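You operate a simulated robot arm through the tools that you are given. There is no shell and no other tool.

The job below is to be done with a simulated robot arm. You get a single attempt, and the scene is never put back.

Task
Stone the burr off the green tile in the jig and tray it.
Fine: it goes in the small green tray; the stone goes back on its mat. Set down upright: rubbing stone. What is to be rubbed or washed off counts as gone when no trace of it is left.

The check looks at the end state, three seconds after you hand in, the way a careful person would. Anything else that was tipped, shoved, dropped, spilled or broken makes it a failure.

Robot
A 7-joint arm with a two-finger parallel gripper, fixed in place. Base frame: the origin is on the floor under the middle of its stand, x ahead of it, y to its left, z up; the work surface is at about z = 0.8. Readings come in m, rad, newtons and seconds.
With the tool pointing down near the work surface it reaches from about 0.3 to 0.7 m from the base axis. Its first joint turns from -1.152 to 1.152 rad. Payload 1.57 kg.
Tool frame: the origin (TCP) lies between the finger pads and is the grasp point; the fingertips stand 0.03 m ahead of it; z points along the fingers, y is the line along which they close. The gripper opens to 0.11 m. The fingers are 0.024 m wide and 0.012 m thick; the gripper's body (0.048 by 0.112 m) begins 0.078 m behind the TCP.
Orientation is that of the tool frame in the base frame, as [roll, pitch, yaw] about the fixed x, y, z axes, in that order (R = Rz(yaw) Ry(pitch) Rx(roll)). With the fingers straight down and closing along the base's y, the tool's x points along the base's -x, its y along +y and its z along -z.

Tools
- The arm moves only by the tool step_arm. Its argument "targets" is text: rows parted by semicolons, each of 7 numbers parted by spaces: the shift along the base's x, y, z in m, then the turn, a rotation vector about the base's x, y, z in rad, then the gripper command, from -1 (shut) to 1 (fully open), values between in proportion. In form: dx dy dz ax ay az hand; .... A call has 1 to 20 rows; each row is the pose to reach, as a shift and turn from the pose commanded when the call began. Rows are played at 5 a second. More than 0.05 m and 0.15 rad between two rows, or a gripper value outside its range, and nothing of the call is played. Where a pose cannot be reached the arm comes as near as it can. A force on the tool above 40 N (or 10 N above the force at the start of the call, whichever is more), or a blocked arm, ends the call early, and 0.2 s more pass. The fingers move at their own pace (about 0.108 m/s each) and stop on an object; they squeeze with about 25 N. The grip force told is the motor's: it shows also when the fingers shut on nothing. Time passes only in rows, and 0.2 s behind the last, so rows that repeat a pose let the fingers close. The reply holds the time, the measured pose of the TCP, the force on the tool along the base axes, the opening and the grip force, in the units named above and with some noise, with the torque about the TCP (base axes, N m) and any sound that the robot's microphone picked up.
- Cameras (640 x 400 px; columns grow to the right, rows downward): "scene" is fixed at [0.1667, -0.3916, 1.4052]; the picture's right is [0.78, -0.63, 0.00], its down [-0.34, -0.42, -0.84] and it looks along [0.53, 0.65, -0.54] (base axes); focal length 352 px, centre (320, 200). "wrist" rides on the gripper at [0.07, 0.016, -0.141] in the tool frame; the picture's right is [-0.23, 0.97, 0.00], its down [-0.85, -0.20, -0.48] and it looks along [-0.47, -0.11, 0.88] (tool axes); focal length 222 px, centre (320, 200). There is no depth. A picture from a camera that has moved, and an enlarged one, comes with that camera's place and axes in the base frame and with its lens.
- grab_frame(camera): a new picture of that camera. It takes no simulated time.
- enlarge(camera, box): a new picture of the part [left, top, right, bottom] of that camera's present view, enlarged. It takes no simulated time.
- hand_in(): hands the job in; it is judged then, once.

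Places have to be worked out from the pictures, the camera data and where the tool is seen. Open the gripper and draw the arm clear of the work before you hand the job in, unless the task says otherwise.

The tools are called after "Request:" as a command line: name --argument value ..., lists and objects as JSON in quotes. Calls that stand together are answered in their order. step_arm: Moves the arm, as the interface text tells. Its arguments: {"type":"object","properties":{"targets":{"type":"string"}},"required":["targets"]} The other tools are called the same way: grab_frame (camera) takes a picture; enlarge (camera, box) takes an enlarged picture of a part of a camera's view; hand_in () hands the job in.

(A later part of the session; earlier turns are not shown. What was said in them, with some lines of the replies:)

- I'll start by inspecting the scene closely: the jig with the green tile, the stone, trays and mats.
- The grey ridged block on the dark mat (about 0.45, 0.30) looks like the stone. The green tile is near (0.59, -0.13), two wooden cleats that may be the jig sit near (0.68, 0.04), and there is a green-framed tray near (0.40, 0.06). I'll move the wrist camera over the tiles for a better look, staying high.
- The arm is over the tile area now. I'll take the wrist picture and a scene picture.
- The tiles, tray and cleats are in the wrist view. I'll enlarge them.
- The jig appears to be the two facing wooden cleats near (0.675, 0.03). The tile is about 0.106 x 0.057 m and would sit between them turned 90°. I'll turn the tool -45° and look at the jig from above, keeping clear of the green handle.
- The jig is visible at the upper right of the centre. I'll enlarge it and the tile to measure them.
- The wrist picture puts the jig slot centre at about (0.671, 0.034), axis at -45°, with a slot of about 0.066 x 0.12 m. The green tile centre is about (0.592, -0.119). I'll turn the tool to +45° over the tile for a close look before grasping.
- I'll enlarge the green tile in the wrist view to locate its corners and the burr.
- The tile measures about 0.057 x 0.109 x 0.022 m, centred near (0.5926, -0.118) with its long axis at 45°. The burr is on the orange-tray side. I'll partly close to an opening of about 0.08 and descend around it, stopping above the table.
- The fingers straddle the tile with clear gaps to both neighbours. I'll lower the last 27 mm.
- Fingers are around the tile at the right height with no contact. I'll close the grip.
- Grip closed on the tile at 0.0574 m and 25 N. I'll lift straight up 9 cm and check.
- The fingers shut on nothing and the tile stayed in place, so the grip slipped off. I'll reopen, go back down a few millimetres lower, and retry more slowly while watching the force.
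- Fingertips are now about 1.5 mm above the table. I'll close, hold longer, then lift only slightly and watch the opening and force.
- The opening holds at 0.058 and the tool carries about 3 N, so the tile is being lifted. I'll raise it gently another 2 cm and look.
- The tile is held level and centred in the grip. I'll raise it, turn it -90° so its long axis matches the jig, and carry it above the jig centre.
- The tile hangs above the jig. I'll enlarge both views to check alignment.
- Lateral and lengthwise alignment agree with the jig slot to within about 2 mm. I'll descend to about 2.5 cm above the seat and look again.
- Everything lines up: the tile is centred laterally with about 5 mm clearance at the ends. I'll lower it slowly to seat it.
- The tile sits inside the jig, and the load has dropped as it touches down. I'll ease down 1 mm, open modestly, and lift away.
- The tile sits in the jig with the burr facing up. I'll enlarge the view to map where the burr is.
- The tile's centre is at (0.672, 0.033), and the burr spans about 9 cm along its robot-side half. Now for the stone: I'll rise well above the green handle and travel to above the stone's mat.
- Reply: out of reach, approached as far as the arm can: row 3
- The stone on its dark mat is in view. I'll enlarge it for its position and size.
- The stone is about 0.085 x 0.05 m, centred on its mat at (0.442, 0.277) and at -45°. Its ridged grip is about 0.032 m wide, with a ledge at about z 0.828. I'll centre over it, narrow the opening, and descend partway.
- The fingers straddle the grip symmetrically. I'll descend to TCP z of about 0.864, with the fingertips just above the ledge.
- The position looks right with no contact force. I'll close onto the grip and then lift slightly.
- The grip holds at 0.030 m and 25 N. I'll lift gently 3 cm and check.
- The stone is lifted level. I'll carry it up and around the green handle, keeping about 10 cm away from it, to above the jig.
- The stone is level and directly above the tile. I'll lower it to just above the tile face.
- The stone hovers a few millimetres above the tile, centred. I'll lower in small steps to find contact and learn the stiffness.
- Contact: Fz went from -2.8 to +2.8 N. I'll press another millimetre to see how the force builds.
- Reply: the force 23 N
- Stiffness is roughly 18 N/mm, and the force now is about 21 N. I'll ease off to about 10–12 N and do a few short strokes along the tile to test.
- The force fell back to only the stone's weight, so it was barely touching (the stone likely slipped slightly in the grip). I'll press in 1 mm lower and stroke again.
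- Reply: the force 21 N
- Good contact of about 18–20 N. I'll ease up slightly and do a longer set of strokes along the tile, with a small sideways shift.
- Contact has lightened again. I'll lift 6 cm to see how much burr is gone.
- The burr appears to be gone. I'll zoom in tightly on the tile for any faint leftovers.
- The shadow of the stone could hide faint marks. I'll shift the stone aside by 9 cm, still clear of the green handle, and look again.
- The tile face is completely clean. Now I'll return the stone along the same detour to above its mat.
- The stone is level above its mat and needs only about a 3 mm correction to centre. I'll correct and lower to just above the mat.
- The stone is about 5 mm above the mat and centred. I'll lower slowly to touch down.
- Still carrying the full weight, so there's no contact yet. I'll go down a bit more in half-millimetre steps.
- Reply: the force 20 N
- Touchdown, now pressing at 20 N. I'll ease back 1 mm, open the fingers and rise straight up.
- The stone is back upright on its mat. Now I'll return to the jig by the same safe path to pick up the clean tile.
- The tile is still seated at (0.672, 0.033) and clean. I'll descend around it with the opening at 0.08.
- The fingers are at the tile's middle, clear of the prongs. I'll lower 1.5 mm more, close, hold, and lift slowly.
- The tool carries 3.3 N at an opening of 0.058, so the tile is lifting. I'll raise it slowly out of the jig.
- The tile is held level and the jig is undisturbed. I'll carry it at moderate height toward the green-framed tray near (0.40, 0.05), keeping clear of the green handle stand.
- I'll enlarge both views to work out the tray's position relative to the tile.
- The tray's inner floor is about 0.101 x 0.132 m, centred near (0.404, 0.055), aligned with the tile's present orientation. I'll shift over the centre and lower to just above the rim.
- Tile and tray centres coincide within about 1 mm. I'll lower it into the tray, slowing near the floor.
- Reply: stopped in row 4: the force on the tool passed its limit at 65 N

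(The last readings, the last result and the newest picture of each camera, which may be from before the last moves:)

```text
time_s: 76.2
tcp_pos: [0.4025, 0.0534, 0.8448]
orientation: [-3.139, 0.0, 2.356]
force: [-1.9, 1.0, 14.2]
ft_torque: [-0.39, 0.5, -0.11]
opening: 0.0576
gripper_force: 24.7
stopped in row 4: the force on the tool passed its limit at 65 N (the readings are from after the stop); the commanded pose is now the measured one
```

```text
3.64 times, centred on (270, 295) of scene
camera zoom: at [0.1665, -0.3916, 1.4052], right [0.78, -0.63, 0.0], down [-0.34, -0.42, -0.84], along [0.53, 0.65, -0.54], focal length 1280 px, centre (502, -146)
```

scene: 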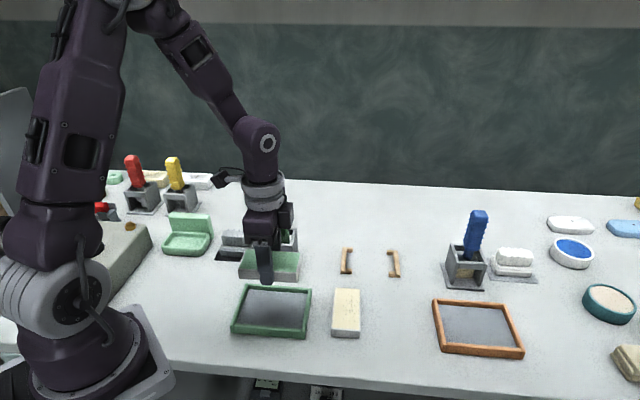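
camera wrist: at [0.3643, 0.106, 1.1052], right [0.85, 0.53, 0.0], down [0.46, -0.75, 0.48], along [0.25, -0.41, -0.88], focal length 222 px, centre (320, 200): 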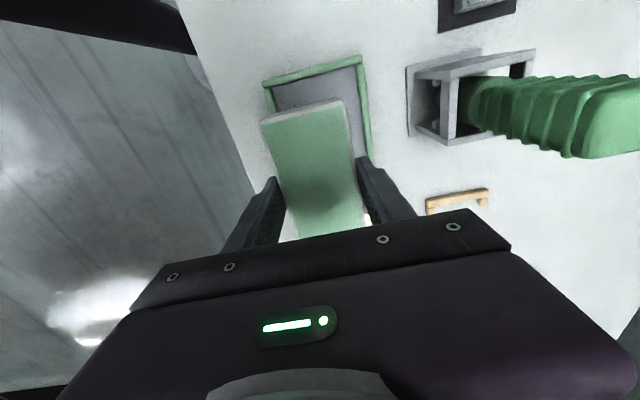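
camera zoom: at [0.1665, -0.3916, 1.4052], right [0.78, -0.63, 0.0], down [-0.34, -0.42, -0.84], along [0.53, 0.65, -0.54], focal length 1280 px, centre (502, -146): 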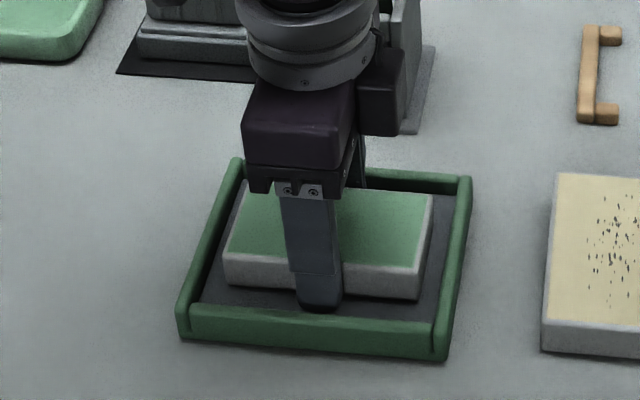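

Contact came earlier than expected: the tray floor is thicker, and the call stopped on the force limit. Before releasing, I'll check both views for how the tile and fingers sit.

Request:
enlarge --camera "wrist" --box '[220, 20, 420, 220]'

Request:
enlarge --camera "scene" --box '[225, 270, 315, 345]'

```text
2.00 times, centred on (320, 120) of wrist
camera zoom: at [0.3642, 0.1139, 0.9858], right [0.85, 0.53, 0.0], down [0.46, -0.75, 0.48], along [0.25, -0.41, -0.88], focal length 444 px, centre (320, 360)
```

zoom: 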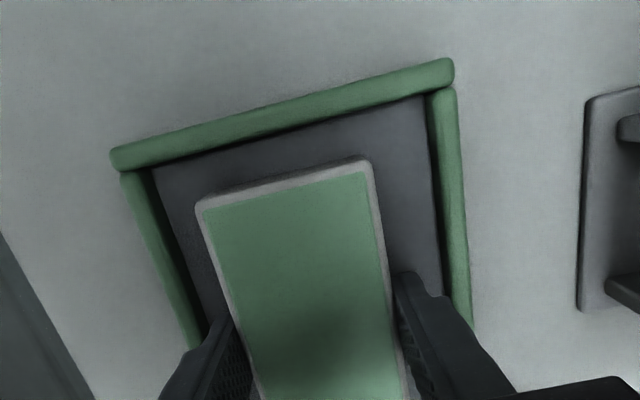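

```text
5.33 times, centred on (270, 308) of scene
camera zoom: at [0.1665, -0.3916, 1.4052], right [0.78, -0.63, 0.0], down [-0.34, -0.42, -0.84], along [0.53, 0.65, -0.54], focal length 1878 px, centre (587, -373)
```

zoom: 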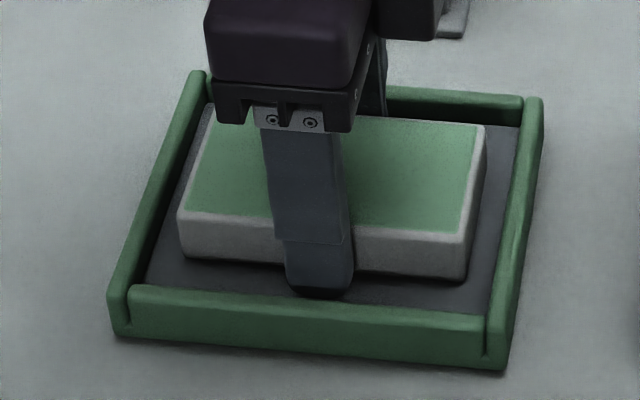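

The tile lies flat inside the tray, the tray hasn't moved, and the fingers clear the rails. I'll ease the pressure, open just a little (0.066), and rise straight up.

Request:
step_arm --targets "0 0 0.0004 0 0 0 -1; 0 0 0.0004 0 0 0 -1; 0 0 0.0004 0 0 0 0.1; 0 0 0.0004 0 0 0 0.18; 0 0 0.0004 0 0 0 0.18; 0 0 0.005 0 0 0 0.18; 0 0 0.015 0 0 0 0.18; 0 0 0.035 0 0 0 0.18; 0 0 0.07 0 0 0 0.18; 0 0 0.11 0 0 0 0.18; 0 0 0.14 0 0 0 0.18; 0 0 0.14 0 0 0 0.18"

Request:
enlarge --camera "scene" --box '[225, 270, 315, 345]'

Request:
grab_frame --camera "wrist"

Request:
grab_frame --camera "scene"

```text
time_s: 78.8
tcp_pos: [0.404, 0.053, 0.9865]
orientation: [3.141, -0.001, 2.357]
force: [0.1, 0.3, 0.2]
ft_torque: [0.0, 0.01, -0.01]
opening: 0.065
gripper_force: 0.1
```

```text
5.33 times, centred on (270, 308) of scene
camera zoom: at [0.1667, -0.3916, 1.4052], right [0.78, -0.63, 0.0], down [-0.34, -0.42, -0.84], along [0.53, 0.65, -0.54], focal length 1878 px, centre (587, -373)
```

zoom: 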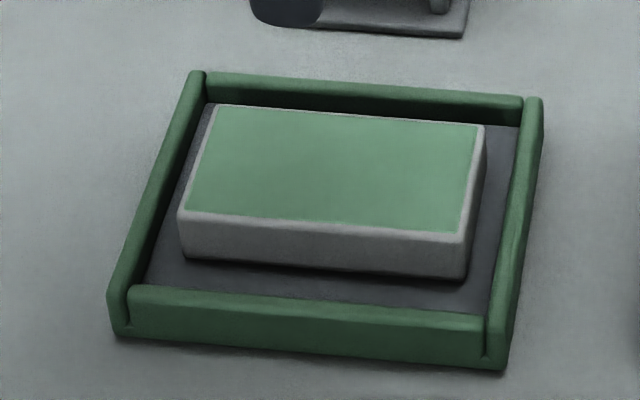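

```text
taken
camera wrist: at [0.3655, 0.1135, 1.1283], right [0.85, 0.53, 0.0], down [0.46, -0.75, 0.48], along [0.25, -0.41, -0.88], focal length 222 px, centre (320, 200)
```

wrist: 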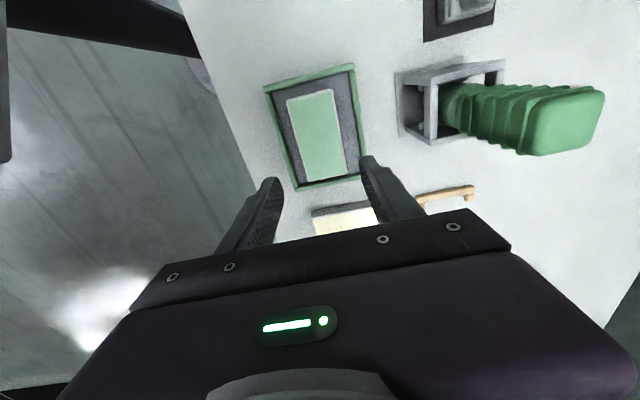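

```text
taken
```

scene: 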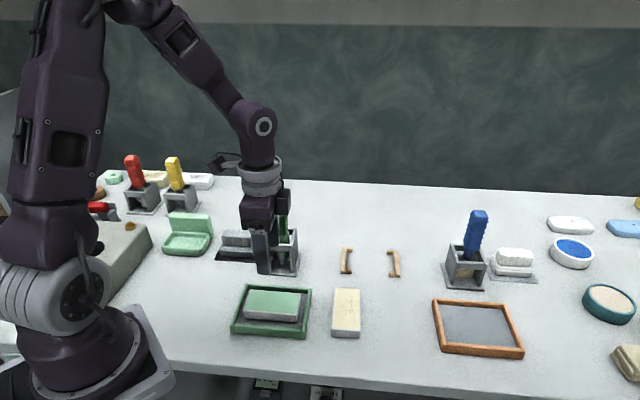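

The tile is centred in the tray. I'll draw the arm up and clear, open the gripper, and do a final check of everything.

Request:
step_arm --targets "0 0 0.04 0 0 0 0.4; -0.01 0 0.08 0 0 0 0.7; -0.02 0 0.12 0 0 0 1; -0.03 0 0.16 0 0 0 1; -0.04 0 0.19 0 0 0 1; -0.04 0 0.19 0 0 0 1"

Request:
grab_frame --camera "scene"

Request:
enlarge --camera "scene" --box '[150, 180, 320, 345]'

Request:
enlarge --camera "scene" --box '[240, 285, 305, 325]'

Request:
grab_frame --camera "wrist"

```text
time_s: 80.2
tcp_pos: [0.3621, 0.055, 1.1755]
orientation: [3.14, 0.0, 2.357]
force: [0.8, 0.0, 0.1]
ft_torque: [0.0, -0.01, 0.01]
opening: 0.1099
gripper_force: 0.1
```

```text
taken
```

scene: 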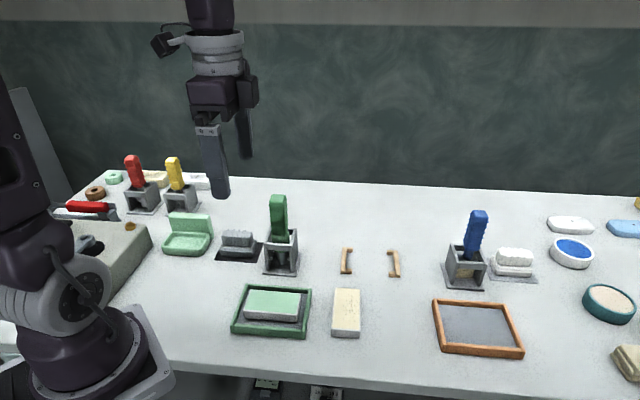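

```text
2.42 times, centred on (235, 262) of scene
camera zoom: at [0.1667, -0.3916, 1.4052], right [0.78, -0.63, 0.0], down [-0.34, -0.42, -0.84], along [0.53, 0.65, -0.54], focal length 854 px, centre (526, 48)
```

zoom: 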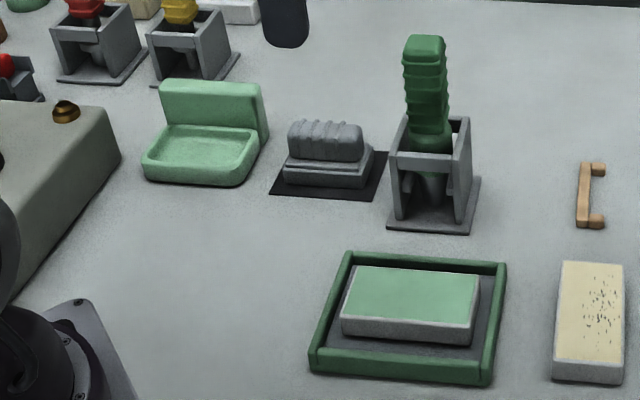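

```text
9.85 times, centred on (272, 305) of scene
camera zoom: at [0.1667, -0.3916, 1.4052], right [0.78, -0.63, 0.0], down [-0.34, -0.42, -0.84], along [0.53, 0.65, -0.54], focal length 3467 px, centre (788, -834)
```

zoom: 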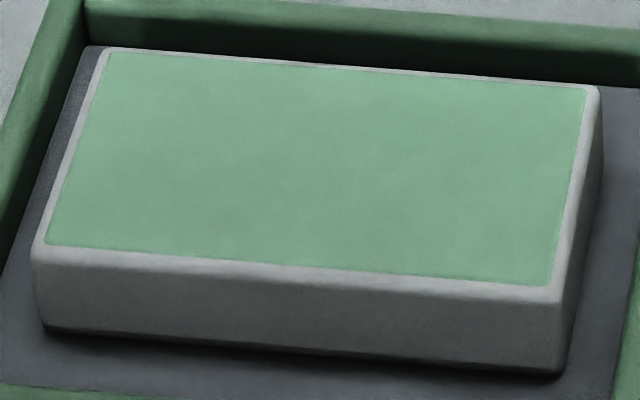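

```text
taken
camera wrist: at [0.324, 0.1158, 1.3169], right [0.85, 0.53, 0.0], down [0.46, -0.75, 0.48], along [0.25, -0.41, -0.88], focal length 222 px, centre (320, 200)
```

wrist: 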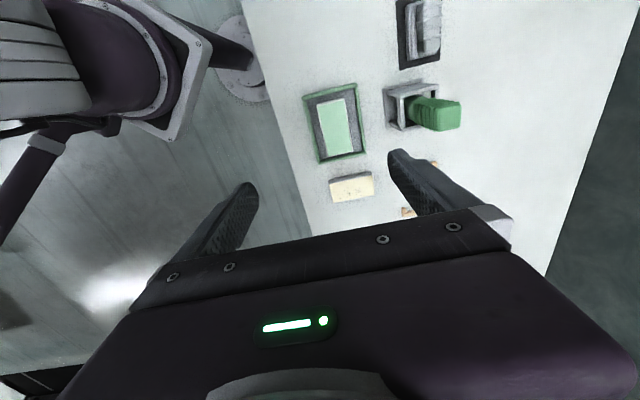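

The final views show the green tile free of burr and flat in the green tray, with the stone upright on its mat. Nothing else has moved, and the gripper is open and clear, so I'm handing in.

Request:
hand_in

```text
The job is handed in.
```

I stoned the burr off the green tile and put it in the green-framed tray. The rubbing stone is back upright on its dark mat. I've handed the job in but haven't seen a verdict.

- **Tile:** close-up pictures after stoning, and again in the tray, show no trace of the burr. It lies flat and roughly centred.
- **Jig:** the tile wasn't in the jig at the start. I took the pair of wooden cleats to be the jig, set the tile between them for stoning, then took it out again.
- **Tray:** I took "the small green tray" to be the green-framed one. By my measurements, the light-green dish beside the stone's mat was too small for the tile.
- **First grip slipped:** my first attempt to lift the tile slid off and left it where it was. The second, lower grip held.
- **Force spike:** lowering the tile into the tray, it touched down sooner than I expected. The arm stopped itself at 65 N, and the pictures show no damage and no shift of the tray.

Nothing else on the table looked moved or tipped in the last pictures. The arm is clear with the gripper open.
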